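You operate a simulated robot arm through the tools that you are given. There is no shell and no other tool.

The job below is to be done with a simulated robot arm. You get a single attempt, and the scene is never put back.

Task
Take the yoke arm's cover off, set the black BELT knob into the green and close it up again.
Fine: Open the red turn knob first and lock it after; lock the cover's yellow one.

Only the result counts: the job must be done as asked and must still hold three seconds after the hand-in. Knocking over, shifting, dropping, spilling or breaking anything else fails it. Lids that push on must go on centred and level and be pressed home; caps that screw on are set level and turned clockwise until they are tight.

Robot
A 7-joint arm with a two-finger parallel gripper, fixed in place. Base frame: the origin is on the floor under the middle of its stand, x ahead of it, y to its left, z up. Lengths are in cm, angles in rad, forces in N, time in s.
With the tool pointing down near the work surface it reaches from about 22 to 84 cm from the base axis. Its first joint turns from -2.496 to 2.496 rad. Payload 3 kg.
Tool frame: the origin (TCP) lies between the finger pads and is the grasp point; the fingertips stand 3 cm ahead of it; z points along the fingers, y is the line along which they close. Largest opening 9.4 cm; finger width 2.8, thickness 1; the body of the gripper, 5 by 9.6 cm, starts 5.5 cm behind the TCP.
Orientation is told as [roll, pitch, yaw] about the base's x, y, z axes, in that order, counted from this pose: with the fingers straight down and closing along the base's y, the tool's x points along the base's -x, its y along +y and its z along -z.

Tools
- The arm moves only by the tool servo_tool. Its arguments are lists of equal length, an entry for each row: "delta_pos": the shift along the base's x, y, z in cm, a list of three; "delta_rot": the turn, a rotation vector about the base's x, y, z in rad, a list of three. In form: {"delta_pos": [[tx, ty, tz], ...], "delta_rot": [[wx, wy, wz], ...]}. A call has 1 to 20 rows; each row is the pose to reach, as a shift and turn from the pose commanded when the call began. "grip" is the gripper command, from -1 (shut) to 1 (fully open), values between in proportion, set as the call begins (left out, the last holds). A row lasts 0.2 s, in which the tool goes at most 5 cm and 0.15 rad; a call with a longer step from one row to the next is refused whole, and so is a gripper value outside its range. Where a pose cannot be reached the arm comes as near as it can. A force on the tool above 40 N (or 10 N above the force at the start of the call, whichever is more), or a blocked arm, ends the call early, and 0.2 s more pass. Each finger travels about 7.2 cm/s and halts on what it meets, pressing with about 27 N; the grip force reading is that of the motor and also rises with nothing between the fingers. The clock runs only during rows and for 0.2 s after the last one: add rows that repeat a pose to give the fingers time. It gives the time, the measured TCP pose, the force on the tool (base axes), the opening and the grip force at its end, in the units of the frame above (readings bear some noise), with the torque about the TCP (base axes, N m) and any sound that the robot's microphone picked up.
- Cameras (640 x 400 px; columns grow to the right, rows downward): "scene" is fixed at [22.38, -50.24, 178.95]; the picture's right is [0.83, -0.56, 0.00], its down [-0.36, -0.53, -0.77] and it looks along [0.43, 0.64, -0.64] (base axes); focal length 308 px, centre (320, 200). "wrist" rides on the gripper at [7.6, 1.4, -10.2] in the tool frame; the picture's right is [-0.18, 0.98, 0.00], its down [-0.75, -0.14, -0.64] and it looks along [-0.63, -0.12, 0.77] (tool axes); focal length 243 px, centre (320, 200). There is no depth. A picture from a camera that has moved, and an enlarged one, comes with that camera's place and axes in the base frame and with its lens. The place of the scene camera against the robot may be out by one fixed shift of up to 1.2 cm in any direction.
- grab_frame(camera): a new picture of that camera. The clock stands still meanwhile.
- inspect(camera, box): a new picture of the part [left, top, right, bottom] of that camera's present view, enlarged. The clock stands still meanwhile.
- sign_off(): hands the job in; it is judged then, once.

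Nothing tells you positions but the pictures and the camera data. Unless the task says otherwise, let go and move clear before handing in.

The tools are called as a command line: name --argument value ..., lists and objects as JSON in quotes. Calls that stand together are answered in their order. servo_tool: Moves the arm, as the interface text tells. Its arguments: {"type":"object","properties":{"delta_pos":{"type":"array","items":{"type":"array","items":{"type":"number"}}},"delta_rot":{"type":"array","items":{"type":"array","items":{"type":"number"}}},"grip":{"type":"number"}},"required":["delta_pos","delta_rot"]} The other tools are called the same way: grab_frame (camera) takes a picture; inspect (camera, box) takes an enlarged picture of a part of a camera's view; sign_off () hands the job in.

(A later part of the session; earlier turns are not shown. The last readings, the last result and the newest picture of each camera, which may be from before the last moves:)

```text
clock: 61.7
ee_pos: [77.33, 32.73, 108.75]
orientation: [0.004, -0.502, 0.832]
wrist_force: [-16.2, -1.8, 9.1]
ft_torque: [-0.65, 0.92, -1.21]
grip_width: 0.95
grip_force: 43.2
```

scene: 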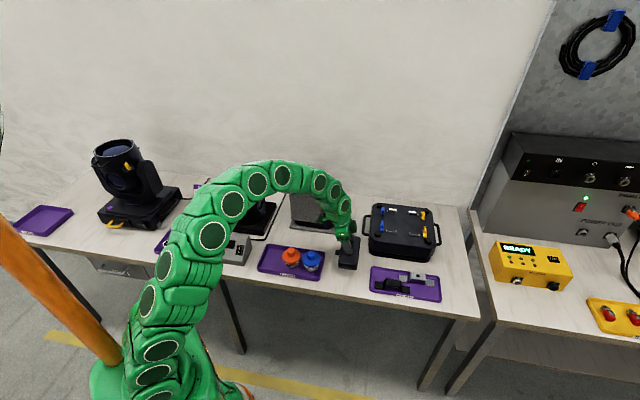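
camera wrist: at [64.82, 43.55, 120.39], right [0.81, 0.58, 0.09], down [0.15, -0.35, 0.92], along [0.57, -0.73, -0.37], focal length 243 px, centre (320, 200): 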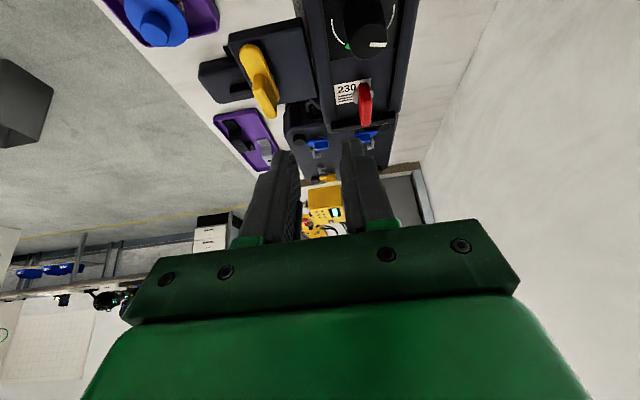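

I feel a stop at about 90°, so the red knob is open. I release it and retreat along the tool axis.

servo_tool --delta_pos '[[0, 0, 0], [0, 0, 0], [-0.5, -0.5, 1.3], [-1.1, -1.1, 2.85], [-1.69, -1.69, 4.39], [-1.69, -1.69, 4.39]]' --delta_rot '[[0, 0, -0.04], [0, 0, -0.04], [0, 0, -0.04], [0, 0, -0.04], [0, 0, -0.04], [0, 0, -0.04]]' --grip -0.58

inspect --camera "scene" --box '[285, 150, 345, 200]'

grab_frame --camera "wrist"

```text
clock: 63.1
ee_pos: [75.56, 31.4, 113.43]
orientation: [0.006, -0.503, 0.792]
wrist_force: [-0.2, -0.5, -0.7]
ft_torque: [-0.02, -0.01, -0.01]
grip_width: 2.0
grip_force: 0.0
```

```text
8.00 times, centred on (315, 175) of scene
camera zoom: at [22.38, -50.24, 178.95], right [0.83, -0.56, 0.0], down [-0.36, -0.53, -0.77], along [0.43, 0.64, -0.64], focal length 2468 px, centre (360, 400)
```

zoom: 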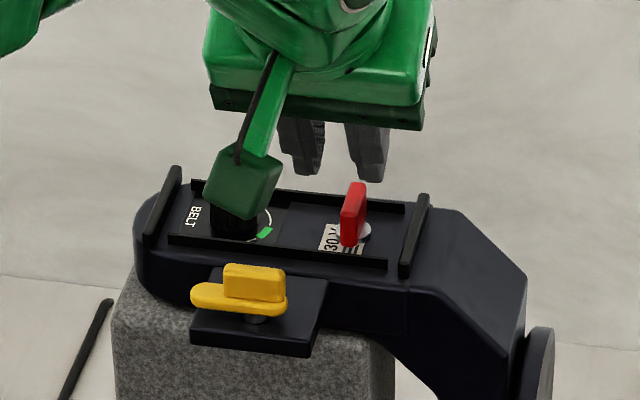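

```text
taken
camera wrist: at [66.56, 24.06, 118.55], right [-0.59, 0.8, 0.09], down [0.35, 0.15, 0.93], along [0.73, 0.58, -0.37], focal length 243 px, centre (320, 200)
```

wrist: 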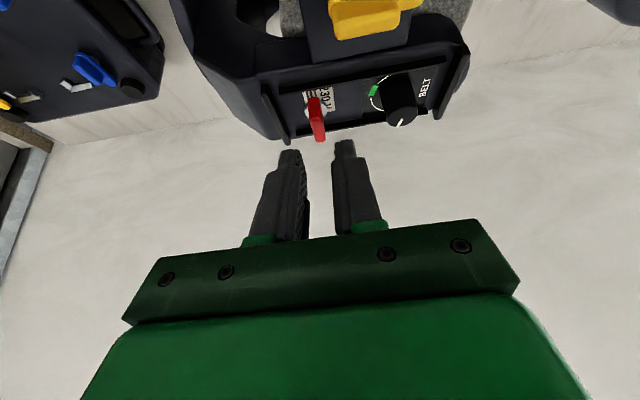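

The red knob is open. Now I turn and reduce the tilt to go for the BELT knob.

servo_tool --delta_pos '[[-0.9, 0.5, 0.4], [-1.8, 1, 0.8], [-2.7, 1.5, 1.1], [-3.6, 2, 1.4], [-3.6, 2, 1.4]]' --delta_rot '[[0, 0, 0.13], [0, 0, 0.26], [0, 0, 0.39], [0, 0, 0.508], [0, 0, 0.508]]' --grip -0.3

servo_tool --delta_pos '[[0, 1, 0], [0, 2, 0], [0, 3, 0], [0.5, 3.5, -0.5], [0.5, 3.5, -0.5]]' --delta_rot '[[-0.0964, 0.0267, 0], [-0.193, 0.0535, 0], [-0.289, 0.08, 0], [-0.289, 0.08, 0], [-0.289, 0.08, 0]]'

grab_frame --camera "wrist"

inspect --camera "scene" --box '[285, 150, 345, 200]'

```text
clock: 64.3
ee_pos: [72.18, 33.0, 114.41]
orientation: [0.005, -0.503, 1.303]
wrist_force: [0.9, -0.2, -0.9]
ft_torque: [0.04, -0.05, -0.01]
grip_width: 3.3
grip_force: 0.2
```

```text
clock: 65.5
ee_pos: [72.66, 36.71, 114.01]
orientation: [0.005, -0.202, 1.3]
wrist_force: [-0.1, 1.2, -0.1]
ft_torque: [0.01, 0.0, -0.01]
grip_width: 3.29
grip_force: 0.1
```

```text
taken
camera wrist: at [68.85, 27.85, 122.54], right [-0.9, 0.44, 0.04], down [0.3, 0.55, 0.78], along [0.32, 0.71, -0.62], focal length 243 px, centre (320, 200)
```

wrist: 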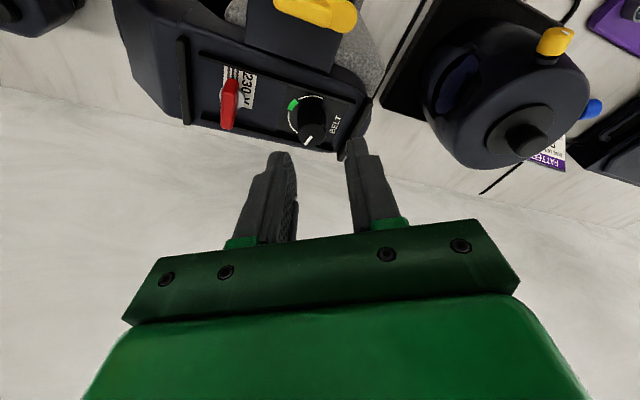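

```text
8.00 times, centred on (315, 175) of scene
camera zoom: at [22.38, -50.24, 178.95], right [0.83, -0.56, 0.0], down [-0.36, -0.53, -0.77], along [0.43, 0.64, -0.64], focal length 2468 px, centre (360, 400)
```

zoom: 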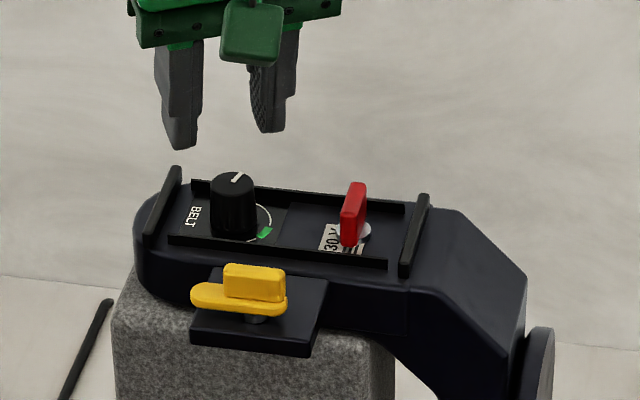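

I zoom in on the BELT knob from here to confirm its axis before lowering.

inspect --camera "wrist" --box '[270, 75, 360, 155]'

```text
5.00 times, centred on (315, 115) of wrist
camera zoom: at [68.85, 27.85, 122.54], right [-0.9, 0.44, 0.04], down [0.3, 0.55, 0.78], along [0.32, 0.71, -0.62], focal length 1213 px, centre (345, 625)
```

zoom: 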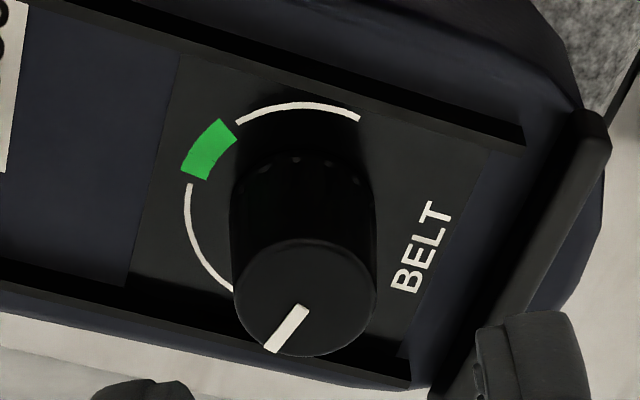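

BELT axis confirmed at about (73.67, 37.70), pointer 16°, green about 92–123°. I move right above it and check the fingers straddle it.

servo_tool --delta_pos '[[0.4, 0.3, -0.5], [0.81, 0.65, -1.2], [0.81, 0.65, -2.2], [0.81, 0.65, -2.2]]' --delta_rot '[[0, 0, 0], [0, 0, 0], [0, 0, 0], [0, 0, 0]]' --grip -0.4

inspect --camera "wrist" --box '[250, 90, 390, 210]'

inspect --camera "scene" --box '[285, 150, 345, 200]'

```text
clock: 66.5
ee_pos: [73.38, 37.21, 111.89]
orientation: [0.004, -0.203, 1.3]
wrist_force: [-0.4, -0.2, 0.2]
ft_torque: [-0.02, -0.04, 0.0]
grip_width: 2.84
grip_force: 0.2
```

```text
3.33 times, centred on (320, 150) of wrist
camera zoom: at [69.63, 28.38, 120.37], right [-0.9, 0.44, 0.04], down [0.3, 0.55, 0.78], along [0.32, 0.71, -0.62], focal length 809 px, centre (320, 367)
```

zoom: 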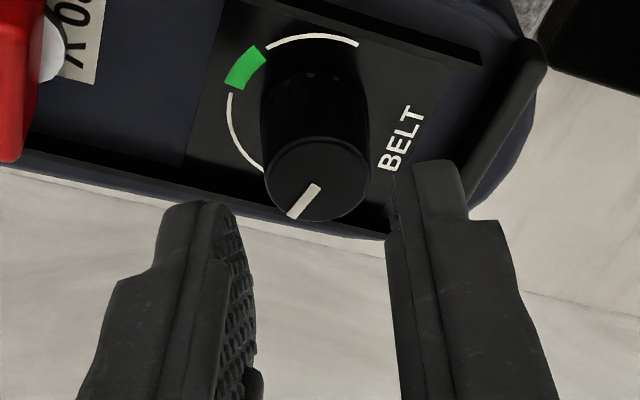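

```text
8.00 times, centred on (315, 175) of scene
camera zoom: at [22.38, -50.24, 178.95], right [0.83, -0.56, 0.0], down [-0.36, -0.53, -0.77], along [0.43, 0.64, -0.64], focal length 2468 px, centre (360, 400)
```

zoom: 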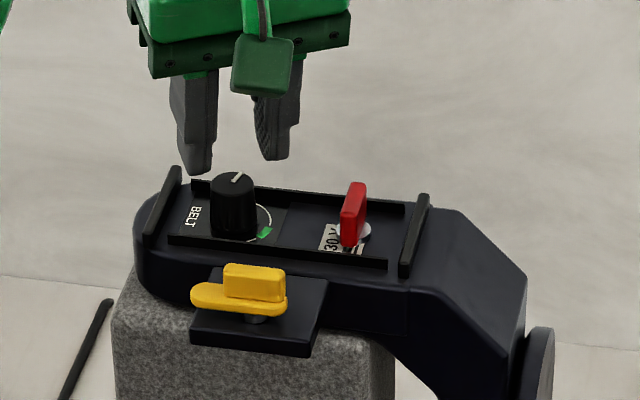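

The fingers are centred on the knob. I lower and check for contact.

servo_tool --delta_pos '[[0, 0.02, -0.9], [0, 0.02, -1.7], [0, 0.02, -2.3], [0, 0.02, -2.6], [0, 0.02, -2.6]]' --delta_rot '[[0, 0, 0], [0, 0, 0], [0, 0, 0], [0, 0, 0], [0, 0, 0]]'

inspect --camera "wrist" --box '[250, 90, 390, 210]'

inspect --camera "scene" --box '[285, 150, 345, 200]'

```text
clock: 67.7
ee_pos: [73.47, 37.24, 109.09]
orientation: [0.005, -0.202, 1.3]
wrist_force: [-0.7, 0.1, 0.3]
ft_torque: [-0.02, 0.02, -0.01]
grip_width: 2.8
grip_force: 0.0
```

```text
3.33 times, centred on (320, 150) of wrist
camera zoom: at [69.7, 28.47, 117.67], right [-0.9, 0.44, 0.04], down [0.3, 0.55, 0.78], along [0.32, 0.71, -0.62], focal length 809 px, centre (320, 367)
```

zoom: 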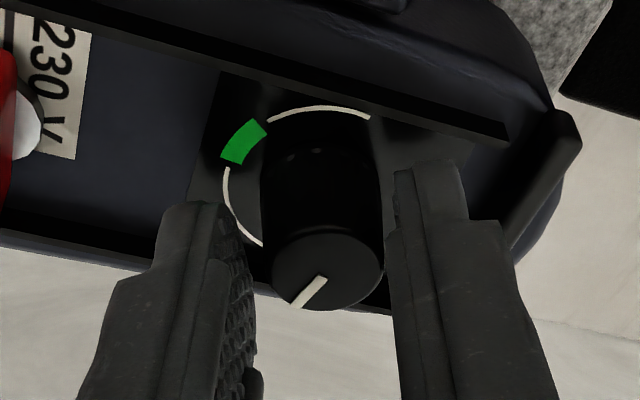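

```text
8.00 times, centred on (315, 175) of scene
camera zoom: at [22.38, -50.24, 178.95], right [0.83, -0.56, 0.0], down [-0.36, -0.53, -0.77], along [0.43, 0.64, -0.64], focal length 2468 px, centre (360, 400)
```

zoom: 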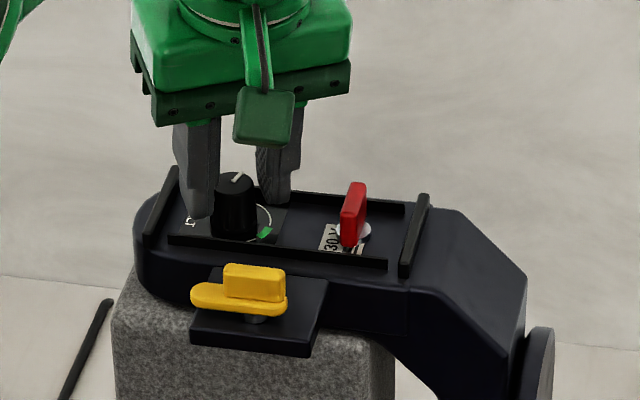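

Fingers are on both sides of the BELT knob with no contact. I close on it.

servo_tool --delta_pos '[[0, 0, 0], [0, 0, 0], [0, 0, 0], [0, 0, 0]]' --delta_rot '[[0, 0, 0], [0, 0, 0], [0, 0, 0], [0, 0, 0]]' --grip -1

inspect --camera "wrist" --box '[250, 90, 390, 210]'

```text
clock: 68.7
ee_pos: [73.45, 37.27, 109.17]
orientation: [0.005, -0.202, 1.299]
wrist_force: [-5.3, -1.5, -1.4]
ft_torque: [-0.01, 0.04, 0.06]
grip_width: 2.22
grip_force: 45.1
```

```text
3.33 times, centred on (320, 150) of wrist
camera zoom: at [69.69, 28.47, 117.67], right [-0.9, 0.44, 0.04], down [0.3, 0.55, 0.78], along [0.32, 0.71, -0.62], focal length 809 px, centre (320, 367)
```

zoom: 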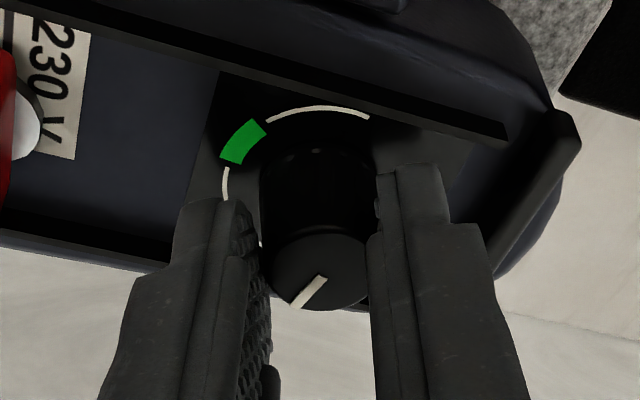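

The BELT knob is held at 2.22 cm with almost no side load. I start turning it clockwise about its axis.

servo_tool --delta_pos '[[-0.05, 0.02, 0], [-0.09, 0.04, 0], [-0.09, 0.04, 0]]' --delta_rot '[[0, 0, -0.12], [0, 0, -0.24], [0, 0, -0.24]]'

inspect --camera "wrist" --box '[250, 90, 390, 210]'

```text
clock: 69.5
ee_pos: [73.4, 37.34, 109.18]
orientation: [0.007, -0.2, 1.057]
wrist_force: [-32.6, -15.9, -11.1]
ft_torque: [-0.54, 0.98, 0.24]
grip_width: 2.24
grip_force: 44.5
```

```text
3.33 times, centred on (320, 150) of wrist
camera zoom: at [67.54, 29.74, 117.7], right [-0.77, 0.64, 0.04], down [0.43, 0.46, 0.78], along [0.48, 0.62, -0.63], focal length 809 px, centre (320, 367)
```

zoom: 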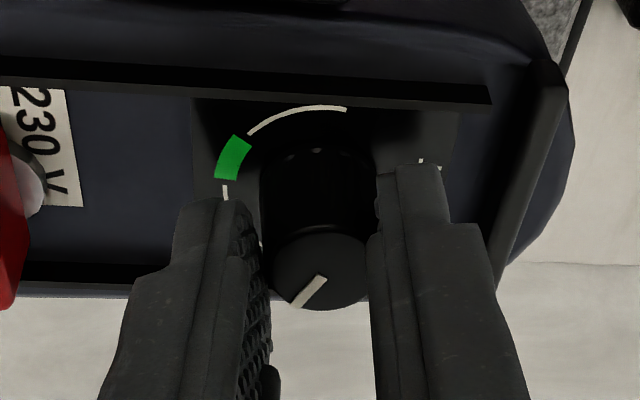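

It turns. I relax the load and continue in steps.

servo_tool --delta_pos '[[-0.15, -0.08, -0.05], [-0.19, -0.05, -0.05], [-0.23, -0.02, -0.05], [-0.23, -0.02, -0.05]]' --delta_rot '[[0, 0, 0], [0, 0, -0.12], [0, 0, -0.24], [0, 0, -0.24]]'

```text
clock: 70.5
ee_pos: [73.14, 37.44, 109.19]
orientation: [0.005, -0.204, 0.821]
wrist_force: [-6.5, 14.1, -12.8]
ft_torque: [0.79, -0.04, 0.14]
grip_width: 2.22
grip_force: 45.2
```

servo_tool --delta_pos '[[-0.03, 0.06, -0.04], [-0.06, 0.1, -0.04], [-0.09, 0.14, -0.04], [-0.09, 0.14, -0.04]]' --delta_rot '[[0, 0, 0], [0, 0, -0.12], [0, 0, -0.24], [0, 0, -0.24]]'

```text
clock: 71.5
ee_pos: [72.95, 37.58, 109.2]
orientation: [0.004, -0.202, 0.579]
wrist_force: [-29.1, 9.5, 1.3]
ft_torque: [0.14, 1.04, 0.15]
grip_width: 2.23
grip_force: 45.0
```

The side load suggests the axis is slightly off from my estimate, so I look at the grip again.

inspect --camera "wrist" --box '[250, 90, 390, 210]'

inspect --camera "scene" --box '[285, 150, 345, 200]'

```text
3.33 times, centred on (320, 150) of wrist
camera zoom: at [64.36, 33.55, 117.68], right [-0.39, 0.92, 0.04], down [0.59, 0.21, 0.78], along [0.71, 0.33, -0.62], focal length 809 px, centre (320, 367)
```

zoom: 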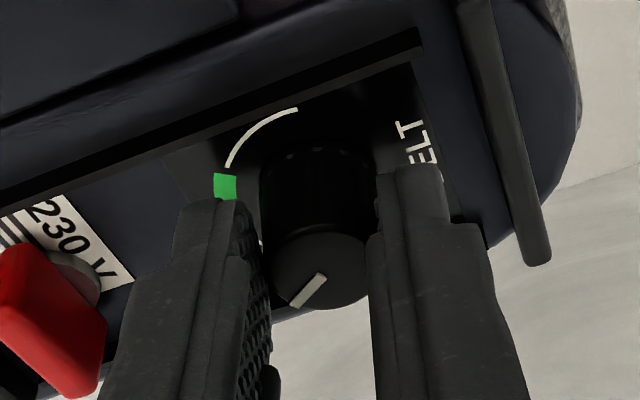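

```text
8.00 times, centred on (315, 175) of scene
camera zoom: at [22.38, -50.24, 178.95], right [0.83, -0.56, 0.0], down [-0.36, -0.53, -0.77], along [0.43, 0.64, -0.64], focal length 2468 px, centre (360, 400)
```

zoom: 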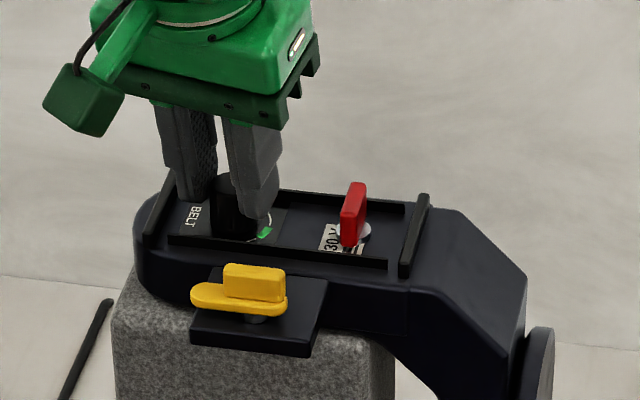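

The knob and panel haven't moved relative to each other; it's just arm error. I keep correcting by the measured force and continue.

servo_tool --delta_pos '[[-0.15, 0.05, 0], [-0.18, 0.1, 0], [-0.2, 0.15, 0], [-0.2, 0.15, 0]]' --delta_rot '[[0, 0, 0], [0, 0, -0.12], [0, 0, -0.24], [0, 0, -0.24]]'

```text
clock: 72.6
ee_pos: [72.83, 37.76, 109.15]
orientation: [0.008, -0.209, 0.341]
wrist_force: [5.6, 4.3, -6.3]
ft_torque: [0.36, -0.56, 0.03]
grip_width: 2.22
grip_force: 44.8
stopped in row 4: the force on the tool passed its limit at 42 N (the readings are from after the stop); the commanded pose is now the measured one
```

servo_tool --delta_pos '[[-0.01, 0.05, 0], [-0.02, 0.1, 0], [-0.02, 0.1, 0]]' --delta_rot '[[0, 0, -0.12], [0, 0, -0.24], [0, 0, -0.24]]'

```text
clock: 73.4
ee_pos: [72.86, 37.99, 109.22]
orientation: [0.007, -0.208, 0.098]
wrist_force: [12.3, 16.3, -3.9]
ft_torque: [0.45, -0.36, 0.15]
grip_width: 2.2
grip_force: 45.1
```

servo_tool --delta_pos '[[0.06, 0.08, 0], [0.06, 0.13, 0], [0.06, 0.18, 0], [0.06, 0.18, 0]]' --delta_rot '[[0, 0, 0], [0, 0, -0.12], [0, 0, -0.24], [0, 0, -0.24]]'

inspect --camera "wrist" --box '[250, 90, 390, 210]'

```text
clock: 74.4
ee_pos: [72.86, 38.14, 109.29]
orientation: [0.009, -0.208, -0.139]
wrist_force: [-17.5, 25.8, 18.4]
ft_torque: [0.87, 0.79, 0.2]
grip_width: 2.24
grip_force: 45.1
```

```text
3.33 times, centred on (320, 150) of wrist
camera zoom: at [63.63, 40.84, 117.63], right [0.31, 0.95, 0.05], down [0.58, -0.23, 0.78], along [0.75, -0.22, -0.62], focal length 809 px, centre (320, 367)
```

zoom: 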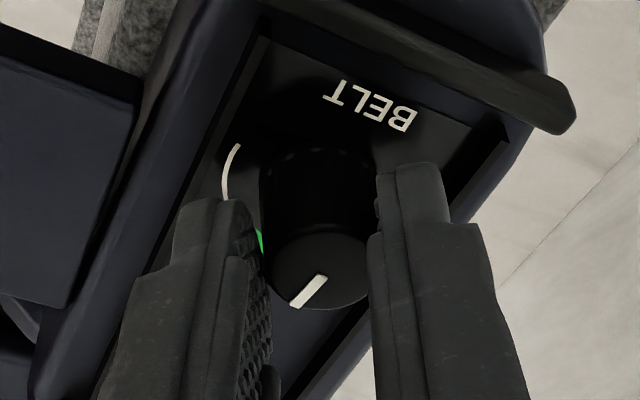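

The pointer is now about 98°, entering the green. I relax the load and turn about 9° more to its middle.

servo_tool --delta_pos '[[-0.08, 0.13, 0.08], [-0.08, 0.16, 0.08], [-0.08, 0.2, 0.08], [-0.08, 0.2, 0.08]]' --delta_rot '[[0, 0, 0], [0, 0, -0.08], [0, 0, -0.16], [0, 0, -0.16]]'

inspect --camera "wrist" --box '[250, 90, 390, 210]'

```text
clock: 75.5
ee_pos: [72.93, 38.23, 109.33]
orientation: [0.007, -0.207, -0.301]
wrist_force: [6.9, 7.8, -2.6]
ft_torque: [0.33, -0.15, 0.08]
grip_width: 2.23
grip_force: 45.6
stopped in row 4: the force on the tool passed its limit at 46 N (the readings are from after the stop); the commanded pose is now the measured one
```

```text
3.33 times, centred on (320, 150) of wrist
camera zoom: at [64.2, 42.44, 117.63], right [0.46, 0.89, 0.05], down [0.53, -0.32, 0.78], along [0.71, -0.34, -0.62], focal length 809 px, centre (320, 367)
```

zoom: 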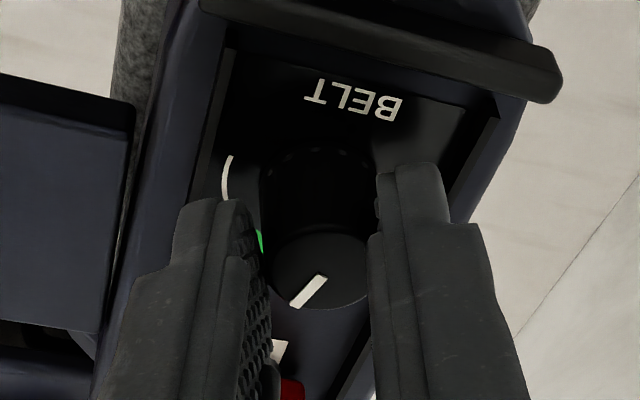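

The pointer should be near 108°. I release gently and rise to look.

servo_tool --delta_pos '[[0, 0, 0], [0, 0, 0], [0, 0, 0], [-0.2, 0.05, 1], [-0.6, 0.2, 3], [-1.5, 0.2, 5], [-3, 0, 6], [-3, 0, 6]]' --delta_rot '[[0, 0, 0], [0, 0, 0], [0, 0, 0], [0, 0, 0], [0, 0, 0], [0, 0, 0], [0, 0, 0], [0, 0, 0]]' --grip -0.38

grab_frame --camera "wrist"

inspect --camera "scene" --box '[290, 162, 340, 194]'

```text
clock: 77.3
ee_pos: [69.7, 38.06, 115.19]
orientation: [0.008, -0.207, -0.299]
wrist_force: [0.2, 0.6, 0.6]
ft_torque: [0.01, -0.02, -0.03]
grip_width: 2.93
grip_force: 0.2
```

```text
taken
camera wrist: at [61.0, 42.37, 123.67], right [0.46, 0.89, 0.05], down [0.53, -0.32, 0.78], along [0.71, -0.34, -0.62], focal length 243 px, centre (320, 200)
```

wrist: 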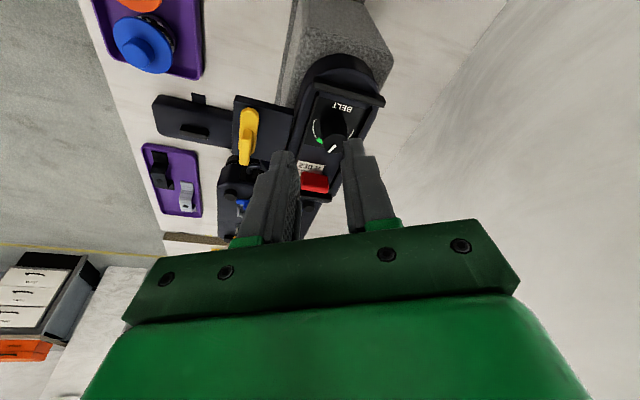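

```text
12.50 times, centred on (315, 178) of scene
camera zoom: at [22.38, -50.24, 178.95], right [0.83, -0.56, 0.0], down [-0.36, -0.53, -0.77], along [0.43, 0.64, -0.64], focal length 3856 px, centre (382, 475)
```

zoom: 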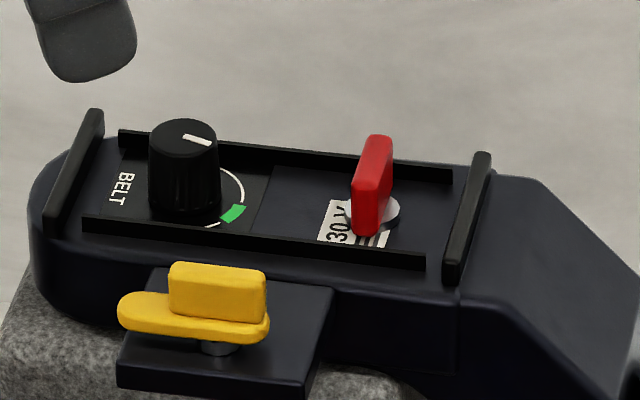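

From the scene the pointer is at about 106°. I check against the green in a wrist close-up.

inspect --camera "wrist" --box '[295, 85, 375, 165]'

```text
5.00 times, centred on (335, 125) of wrist
camera zoom: at [61.0, 42.37, 123.67], right [0.46, 0.89, 0.05], down [0.53, -0.32, 0.78], along [0.71, -0.34, -0.62], focal length 1213 px, centre (245, 575)
```

zoom: 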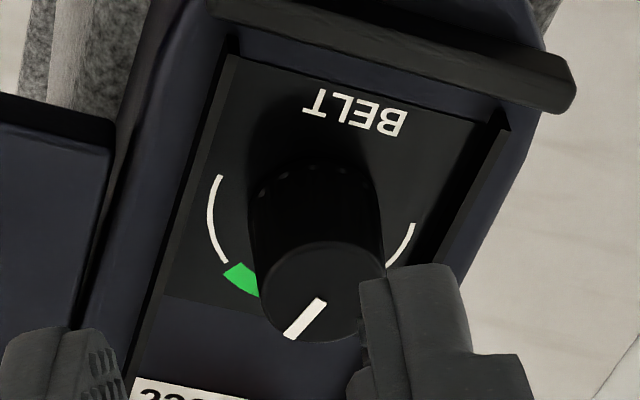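

The pointer is inside the green (about 108° with green from 92° to 122°). Next I go back to the red knob to lock it, turning and tilting the tool again.

servo_tool --delta_pos '[[0.2, -0.6, 0.2], [0.5, -1.2, 0.4], [0.8, -1.8, 0.6], [1.1, -2.5, 0.8], [1.4, -3.2, 0.8], [1.7, -4, 0.8], [2, -4.5, 0.8], [2.3, -5, 0.8], [2.3, -5, 0.8]]' --delta_rot '[[0, 0, 0.14], [0, 0, 0.28], [0, 0, 0.42], [0, 0, 0.56], [0, 0, 0.7], [0, 0, 0.84], [0, 0, 0.98], [0, 0, 1.085], [0, 0, 1.085]]' --grip -0.58

servo_tool --delta_pos '[[1.2, -0.6, -0.4], [2.4, -1.2, -0.8], [3.6, -1.9, -1.5], [3.6, -1.9, -2.5], [3.6, -1.9, -2.5]]' --delta_rot '[[0.07, -0.07, 0], [0.14, -0.14, 0], [0.2072, -0.2072, 0], [0.2072, -0.2072, 0], [0.2072, -0.2072, 0]]'

grab_frame --camera "wrist"

inspect --camera "wrist" --box '[250, 70, 390, 190]'

```text
clock: 79.3
ee_pos: [72.09, 33.35, 115.99]
orientation: [0.007, -0.207, 0.786]
wrist_force: [-0.3, 0.5, 0.3]
ft_torque: [0.02, -0.01, 0.0]
grip_width: 1.97
grip_force: 0.1
```

```text
clock: 80.5
ee_pos: [75.67, 31.48, 113.51]
orientation: [0.007, -0.5, 0.785]
wrist_force: [0.5, -0.6, -0.2]
ft_torque: [0.01, 0.02, -0.03]
grip_width: 1.98
grip_force: 0.0
```

```text
taken
camera wrist: at [66.55, 24.26, 118.79], right [-0.58, 0.81, 0.09], down [0.35, 0.15, 0.92], along [0.73, 0.57, -0.37], focal length 243 px, centre (320, 200)
```

wrist: 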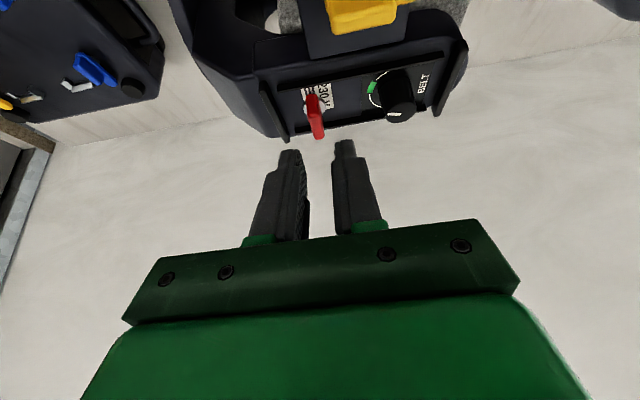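

```text
3.33 times, centred on (320, 130) of wrist
camera zoom: at [66.55, 24.26, 118.79], right [-0.58, 0.81, 0.09], down [0.35, 0.15, 0.92], along [0.73, 0.57, -0.37], focal length 809 px, centre (320, 433)
```

zoom: 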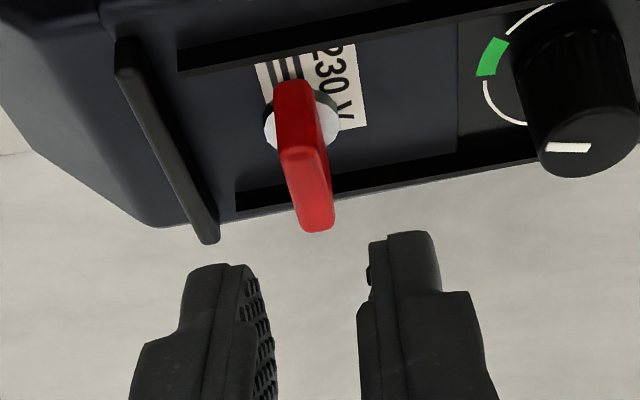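

The red bar is centred between the fingers. I go in along the tool axis to straddle it.

servo_tool --delta_pos '[[0.4, 0.25, -0.9], [0.75, 0.55, -2], [1.05, 0.85, -3], [1.35, 1.13, -4], [1.52, 1.31, -4.65], [1.52, 1.31, -4.65]]' --delta_rot '[[0, 0, 0], [0, 0, 0], [0, 0, 0], [0, 0, 0], [0, 0, 0], [0, 0, 0]]'

inspect --camera "wrist" --box '[260, 80, 400, 200]'

inspect --camera "scene" --box '[285, 150, 345, 200]'

```text
clock: 81.9
ee_pos: [77.38, 32.64, 108.82]
orientation: [0.006, -0.501, 0.787]
wrist_force: [-0.3, 0.0, 0.3]
ft_torque: [0.03, 0.01, 0.02]
grip_width: 1.96
grip_force: 0.0
```

```text
3.33 times, centred on (330, 140) of wrist
camera zoom: at [68.18, 25.39, 114.08], right [-0.58, 0.81, 0.09], down [0.35, 0.15, 0.92], along [0.73, 0.57, -0.37], focal length 809 px, centre (287, 400)
```

zoom: 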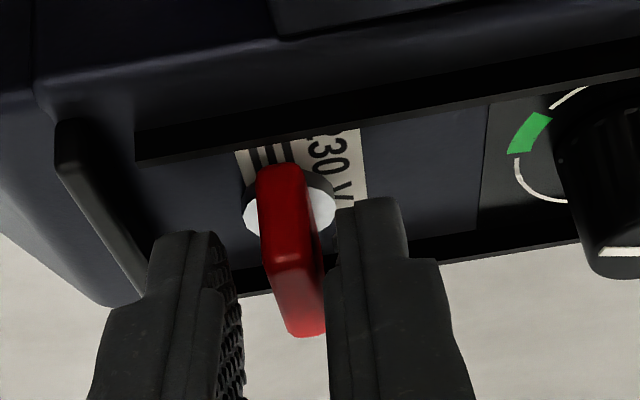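

```text
8.00 times, centred on (315, 175) of scene
camera zoom: at [22.38, -50.24, 178.95], right [0.83, -0.56, 0.0], down [-0.36, -0.53, -0.77], along [0.43, 0.64, -0.64], focal length 2468 px, centre (360, 400)
```

zoom: 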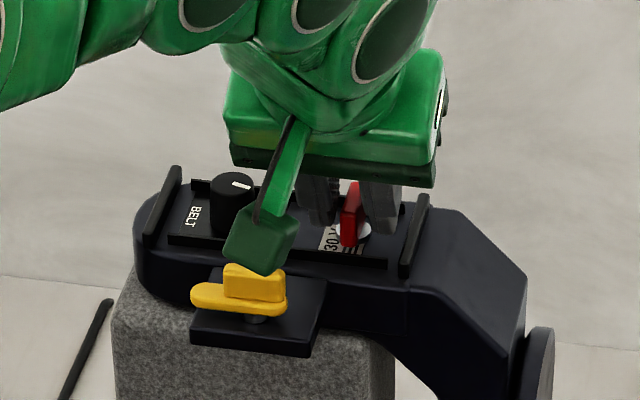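

The bar is straddled. I close on it and check the load.

servo_tool --delta_pos '[[0, 0, 0], [0, 0, 0], [0, 0, 0], [0, 0, 0]]' --delta_rot '[[0, 0, 0], [0, 0, 0], [0, 0, 0], [0, 0, 0]]' --grip -1

```text
clock: 82.9
ee_pos: [77.04, 32.67, 108.78]
orientation: [0.009, -0.5, 0.787]
wrist_force: [-26.4, 18.2, 3.4]
ft_torque: [-0.11, 0.66, 0.29]
grip_width: 0.9
grip_force: 43.6
```

I relax the side load and begin turning the red knob clockwise.

servo_tool --delta_pos '[[-0.13, 0.11, 0], [-0.13, 0.11, 0], [-0.22, 0.21, 0], [-0.29, 0.31, 0], [-0.29, 0.31, 0]]' --delta_rot '[[0, 0, 0], [0, 0, 0], [0, 0, -0.12], [0, 0, -0.235], [0, 0, -0.235]]'

```text
clock: 84.1
ee_pos: [77.04, 33.02, 108.7]
orientation: [0.008, -0.503, 0.548]
wrist_force: [-18.8, 8.4, -9.8]
ft_torque: [-0.06, 0.22, 0.24]
grip_width: 0.9
grip_force: 42.8
```

servo_tool --delta_pos '[[-0.1, 0.05, -0.05], [-0.16, 0.17, -0.05], [-0.21, 0.31, -0.05], [-0.21, 0.31, -0.05]]' --delta_rot '[[0, 0, 0], [0, 0, -0.12], [0, 0, -0.25], [0, 0, -0.25]]'

```text
clock: 85.1
ee_pos: [76.88, 33.27, 108.75]
orientation: [0.005, -0.501, 0.299]
wrist_force: [-9.5, 4.0, -9.2]
ft_torque: [-0.43, 0.76, 0.08]
grip_width: 0.91
grip_force: 43.0
```

servo_tool --delta_pos '[[-0.05, 0.02, -0.04], [-0.085, 0.165, -0.04], [-0.1, 0.3, -0.04], [-0.1, 0.3, -0.04]]' --delta_rot '[[0, 0, 0], [0, 0, -0.13], [0, 0, -0.25], [0, 0, -0.25]]'

```text
clock: 86.1
ee_pos: [76.81, 33.64, 108.8]
orientation: [0.008, -0.502, 0.047]
wrist_force: [32.6, 14.3, -12.8]
ft_torque: [-0.05, -1.09, 0.14]
grip_width: 0.88
grip_force: 43.3
```

servo_tool --delta_pos '[[0.16, 0.07, -0.05], [0.16, 0.22, -0.05], [0.18, 0.355, -0.05], [0.18, 0.355, -0.05]]' --delta_rot '[[0, 0, 0], [0, 0, -0.13], [0, 0, -0.25], [0, 0, -0.25]]'

```text
clock: 87.1
ee_pos: [76.73, 34.01, 108.76]
orientation: [0.007, -0.5, -0.201]
wrist_force: [-35.8, -14.0, 12.2]
ft_torque: [-0.52, 1.16, -0.28]
grip_width: 0.88
grip_force: 42.4
```

servo_tool --delta_pos '[[-0.13, -0.05, 0.04], [-0.09, 0.09, 0.04], [-0.04, 0.22, 0.04], [-0.04, 0.22, 0.04]]' --delta_rot '[[0, 0, 0], [0, 0, -0.13], [0, 0, -0.25], [0, 0, -0.25]]'

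```text
clock: 88.1
ee_pos: [76.85, 34.14, 108.86]
orientation: [0.01, -0.502, -0.451]
wrist_force: [13.4, 7.2, -3.2]
ft_torque: [-0.13, -0.23, 0.14]
grip_width: 0.87
grip_force: 43.7
```

servo_tool --delta_pos '[[0.06, 0.03, 0], [0.13, 0.16, 0], [0.23, 0.29, 0], [0.23, 0.29, 0]]' --delta_rot '[[0, 0, 0], [0, 0, -0.13], [0, 0, -0.26], [0, 0, -0.26]]'

```text
clock: 89.1
ee_pos: [77.1, 34.49, 108.74]
orientation: [0.01, -0.504, -0.712]
wrist_force: [22.2, 11.1, 19.7]
ft_torque: [0.48, 0.37, 0.26]
grip_width: 0.88
grip_force: 43.4
```

servo_tool --delta_pos '[[0.08, 0.05, 0.08], [0.14, 0.11, 0.08], [0.14, 0.11, 0.08]]' --delta_rot '[[0, 0, 0], [0, 0, -0.075], [0, 0, -0.075]]'

inspect --camera "wrist" --box '[260, 80, 400, 200]'

```text
clock: 89.9
ee_pos: [77.08, 34.58, 108.8]
orientation: [0.006, -0.5, -0.786]
wrist_force: [16.4, 5.1, -4.6]
ft_torque: [-0.65, -0.7, 0.18]
grip_width: 0.86
grip_force: 42.6
```

```text
3.33 times, centred on (330, 140) of wrist
camera zoom: at [69.97, 43.78, 114.09], right [0.81, 0.58, 0.09], down [0.15, -0.35, 0.92], along [0.57, -0.73, -0.37], focal length 809 px, centre (287, 400)
```

zoom: 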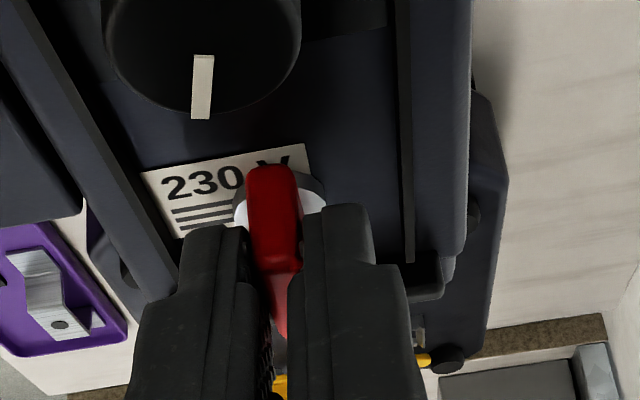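

The red bar is back along its original direction. I nudge a touch further clockwise to make sure it is against its stop.

servo_tool --delta_pos '[[0.07, 0.03, -0.02], [0.1, 0.06, -0.02], [0.1, 0.06, -0.02]]' --delta_rot '[[0, 0, 0], [0, 0, -0.05], [0, 0, -0.05]]'

```text
clock: 90.7
ee_pos: [77.23, 34.72, 108.78]
orientation: [0.006, -0.501, -0.834]
wrist_force: [-25.4, -1.5, 10.1]
ft_torque: [0.06, 1.1, 0.97]
grip_width: 0.95
grip_force: 43.2
```

It is against the clockwise stop, so the red knob is locked. I release and retreat.

servo_tool --delta_pos '[[-0.05, 0, 0], [-0.05, 0, 0], [-0.05, 0, 0], [-0.5, 0.5, 1.2], [-1.1, 1.1, 2.6], [-2.5, 1.3, 4.5], [-5, 1, 6.5], [-5, 1, 6.5]]' --delta_rot '[[0, 0, 0.04], [0, 0, 0.04], [0, 0, 0.04], [0, 0, 0.04], [0, 0, 0.04], [0, 0, 0.04], [0, 0, 0.04], [0, 0, 0.04]]' --grip -0.58

inspect --camera "scene" --box '[290, 162, 340, 194]'

grab_frame --camera "wrist"

```text
clock: 92.5
ee_pos: [72.19, 35.72, 115.35]
orientation: [0.009, -0.5, -0.795]
wrist_force: [0.5, -1.2, 0.4]
ft_torque: [-0.01, -0.02, -0.02]
grip_width: 1.98
grip_force: 0.0
```

```text
12.50 times, centred on (315, 178) of scene
camera zoom: at [22.38, -50.24, 178.95], right [0.83, -0.56, 0.0], down [-0.36, -0.53, -0.77], along [0.43, 0.64, -0.64], focal length 3856 px, centre (382, 475)
```

zoom: 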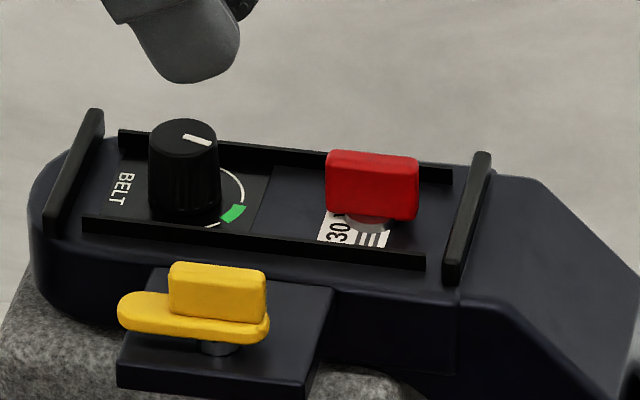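

```text
taken
camera wrist: at [65.2, 44.96, 120.64], right [0.81, 0.58, 0.09], down [0.14, -0.35, 0.92], along [0.57, -0.74, -0.37], focal length 243 px, centre (320, 200)
```

wrist: 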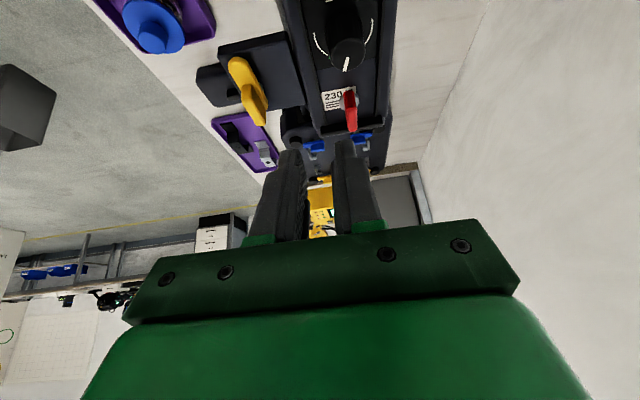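

Red is locked in its original position and the BELT pointer is in the green. Now I go back for the cover, reducing the tilt to 0.3 on the way.

servo_tool --delta_pos '[[-1.5, -2, 1], [-3, -4.5, 2], [-5, -7.5, 2.6], [-8.2, -11.7, 2.6], [-8.2, -11.7, 2.6]]' --delta_rot '[[0, 0, 0], [0.046, 0.049, 0.002], [0.092, 0.098, 0.004], [0.137, 0.146, 0.006], [0.137, 0.146, 0.006]]' --grip 0.4

servo_tool --delta_pos '[[3, -3.5, -1], [6, -7, -2], [9, -10.5, -5], [11.4, -14, -9], [11.4, -14, -13], [11.4, -14, -17], [11.4, -14, -19], [11.4, -14, -19]]' --delta_rot '[[0, 0, 0], [0, 0, 0], [0, 0, 0], [0, 0, 0], [0, 0, 0], [0, 0, 0], [0, 0, 0], [0, 0, 0]]'

grab_frame --camera "wrist"

```text
refused: row 4 steps farther than a row can; nothing moved
```

```text
refused: row 3 steps farther than a row can; nothing moved
```

```text
taken
camera wrist: at [65.2, 44.96, 120.64], right [0.81, 0.58, 0.09], down [0.14, -0.35, 0.92], along [0.57, -0.74, -0.37], focal length 243 px, centre (320, 200)
```

wrist: 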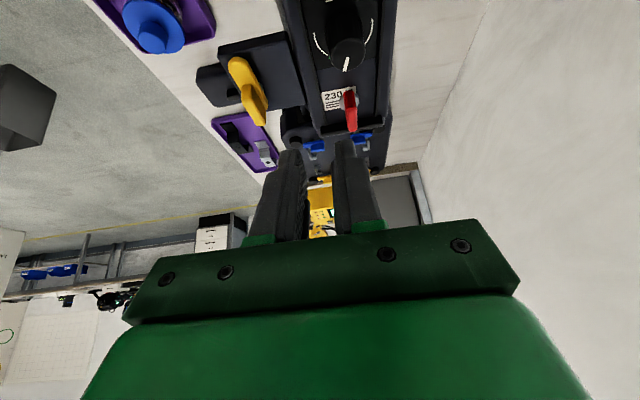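

Both calls were refused for too-long steps, so nothing moved. I redo them with smaller steps.

servo_tool --delta_pos '[[-1.5, -2, 1], [-3, -4.5, 2], [-5, -7.5, 2.6], [-7, -10, 2.6], [-8.2, -11.7, 2.6], [-8.2, -11.7, 2.6]]' --delta_rot '[[0, 0, 0], [0.046, 0.049, 0.002], [0.092, 0.098, 0.004], [0.137, 0.146, 0.006], [0.137, 0.146, 0.006], [0.137, 0.146, 0.006]]' --grip 0.4

servo_tool --delta_pos '[[2.5, -3, -1], [5, -6, -2], [7.5, -9, -4], [9.5, -11.5, -7], [11.4, -14, -9], [11.4, -14, -13], [11.4, -14, -17], [11.4, -14, -19], [11.4, -14, -19]]' --delta_rot '[[0, 0, 0], [0, 0, 0], [0, 0, 0], [0, 0, 0], [0, 0, 0], [0, 0, 0], [0, 0, 0], [0, 0, 0], [0, 0, 0]]'

grab_frame --camera "wrist"

```text
clock: 93.9
ee_pos: [64.42, 23.77, 117.69]
orientation: [0.001, -0.3, -0.785]
wrist_force: [-0.4, 0.2, 0.4]
ft_torque: [0.01, -0.01, 0.03]
grip_width: 6.58
grip_force: 0.1
```

```text
clock: 95.9
ee_pos: [75.48, 9.88, 98.76]
orientation: [0.0, -0.302, -0.785]
wrist_force: [0.5, -1.0, -0.7]
ft_torque: [0.02, -0.02, -0.01]
grip_width: 6.61
grip_force: 0.1
```

```text
taken
camera wrist: at [69.35, 18.15, 106.27], right [0.82, 0.57, 0.05], down [0.27, -0.47, 0.84], along [0.5, -0.67, -0.54], focal length 243 px, centre (320, 200)
```

wrist: 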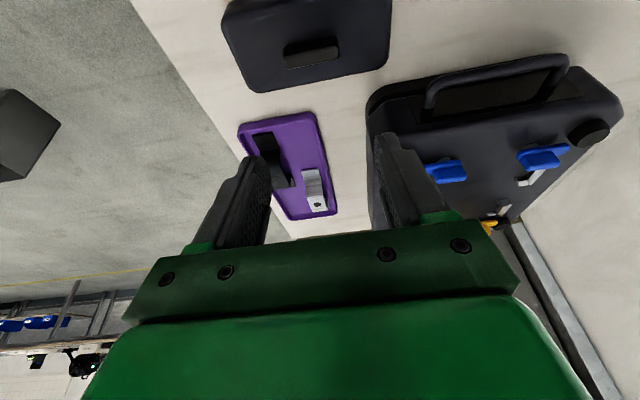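

I'm over the cover. I lower to the height where I compared before and check the handle's alignment.

servo_tool --delta_pos '[[-0.08, 0.02, -2.5], [-0.17, 0.04, -5], [-0.17, 0.04, -6.6], [-0.17, 0.04, -6.6], [-0.17, 0.04, -6.6]]' --delta_rot '[[0, 0, 0], [0, 0, 0], [0, 0, 0], [0, 0, 0], [0, 0, 0]]'

grab_frame --camera "wrist"

inspect --camera "wrist" --box '[220, 40, 420, 180]'

```text
clock: 97.1
ee_pos: [75.29, 10.11, 92.28]
orientation: [-0.002, -0.3, -0.785]
wrist_force: [-0.1, -0.3, 0.1]
ft_torque: [0.0, -0.01, -0.03]
grip_width: 6.58
grip_force: 0.1
```

```text
taken
camera wrist: at [69.05, 18.4, 99.82], right [0.82, 0.57, 0.05], down [0.28, -0.47, 0.84], along [0.5, -0.67, -0.55], focal length 243 px, centre (320, 200)
```

wrist: 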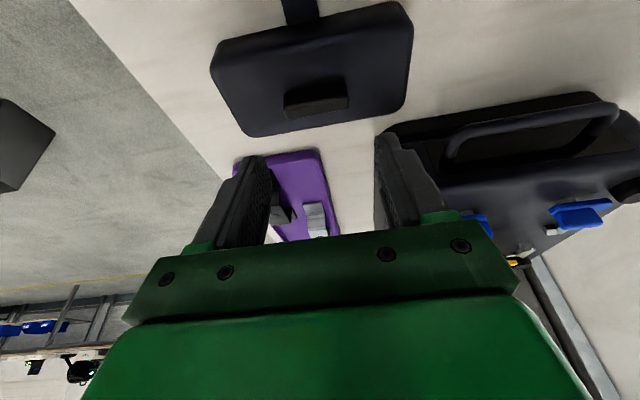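

```text
2.86 times, centred on (320, 110) of wrist
camera zoom: at [69.05, 18.4, 99.82], right [0.82, 0.57, 0.05], down [0.28, -0.47, 0.84], along [0.5, -0.67, -0.55], focal length 693 px, centre (320, 457)
```

zoom: 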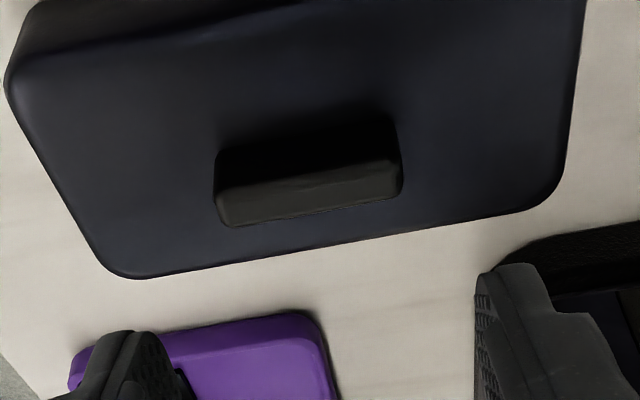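

The handle is centred; I need to move 0.27 cm along the tilt direction to match the original grip. I go down to the same relative height.

servo_tool --delta_pos '[[0.17, -0.2, -2], [0.17, -0.2, -4], [0.17, -0.2, -5.4], [0.17, -0.2, -6.1], [0.17, -0.2, -6.1]]' --delta_rot '[[0, 0, 0], [0, 0, 0], [0, 0, 0], [0, 0, 0], [0, 0, 0]]'

inspect --camera "wrist" --box '[220, 80, 420, 220]'

```text
clock: 98.3
ee_pos: [75.5, 9.71, 86.31]
orientation: [0.002, -0.299, -0.784]
wrist_force: [0.5, -0.3, 0.3]
ft_torque: [-0.02, 0.01, 0.04]
grip_width: 6.57
grip_force: 0.1
```

```text
2.86 times, centred on (320, 150) of wrist
camera zoom: at [69.27, 18.07, 93.79], right [0.82, 0.57, 0.05], down [0.27, -0.47, 0.84], along [0.5, -0.67, -0.55], focal length 693 px, centre (320, 343)
```

zoom: 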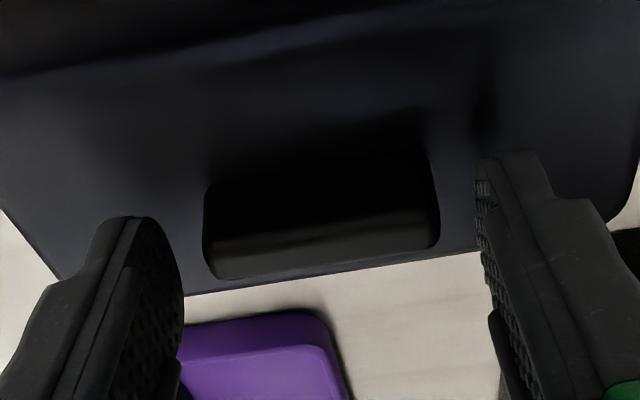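

The view matches the original grip view closely. I lower 0.2 and close on the handle.

servo_tool --delta_pos '[[0, 0, -0.18], [0, 0, -0.18], [0, 0, -0.18], [0, 0, -0.18], [0, 0, -0.18]]' --delta_rot '[[0, 0, 0], [0, 0, 0], [0, 0, 0], [0, 0, 0], [0, 0, 0]]' --grip -1

inspect --camera "wrist" --box '[220, 80, 420, 220]'

```text
clock: 99.5
ee_pos: [75.47, 9.6, 86.11]
orientation: [0.0, -0.303, -0.785]
wrist_force: [0.8, -1.0, 25.3]
ft_torque: [-0.17, -0.15, 0.02]
grip_width: 4.96
grip_force: 27.4
```

```text
2.86 times, centred on (320, 150) of wrist
camera zoom: at [69.26, 18.07, 93.59], right [0.82, 0.57, 0.06], down [0.27, -0.47, 0.84], along [0.5, -0.67, -0.54], focal length 693 px, centre (320, 343)
```

zoom: 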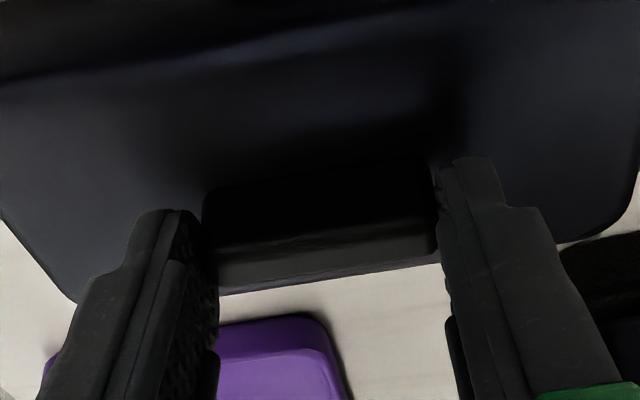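

I have the handle at 4.96 cm as before. I lift the cover straight up.

servo_tool --delta_pos '[[0, 0, 0.3], [0, 0, 1], [0, 0, 2.5], [0, 0, 5], [0, 0, 8], [0, 0, 8]]' --delta_rot '[[0, 0, 0], [0, 0, 0], [0, 0, 0], [0, 0, 0], [0, 0, 0], [0, 0, 0]]'

grab_frame --camera "wrist"

inspect --camera "scene" --box '[280, 200, 440, 310]'

```text
clock: 100.9
ee_pos: [75.38, 9.83, 94.19]
orientation: [-0.001, -0.301, -0.785]
wrist_force: [0.5, 0.0, -1.2]
ft_torque: [-0.01, 0.0, 0.0]
grip_width: 4.91
grip_force: 26.8
```

```text
taken
camera wrist: at [69.2, 18.18, 101.67], right [0.82, 0.57, 0.05], down [0.27, -0.47, 0.84], along [0.5, -0.67, -0.54], focal length 243 px, centre (320, 200)
```

wrist: 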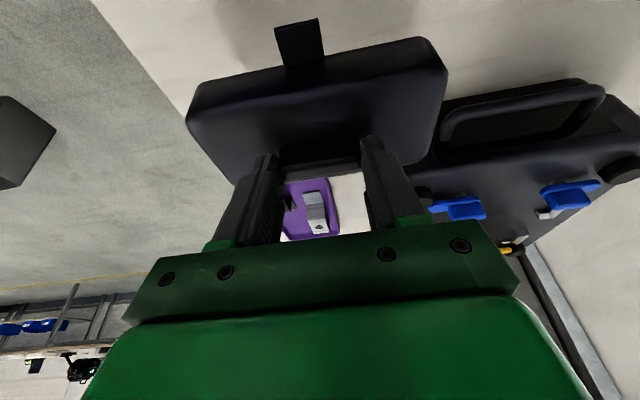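

```text
3.64 times, centred on (360, 255) of scene
camera zoom: at [22.38, -50.24, 178.95], right [0.83, -0.56, 0.0], down [-0.36, -0.53, -0.77], along [0.43, 0.64, -0.64], focal length 1122 px, centre (174, 0)
```

zoom: 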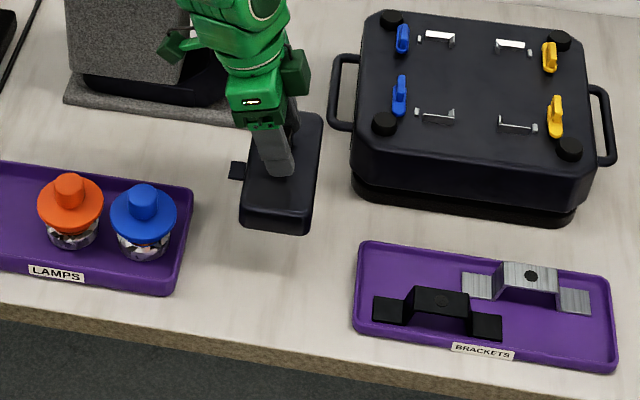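

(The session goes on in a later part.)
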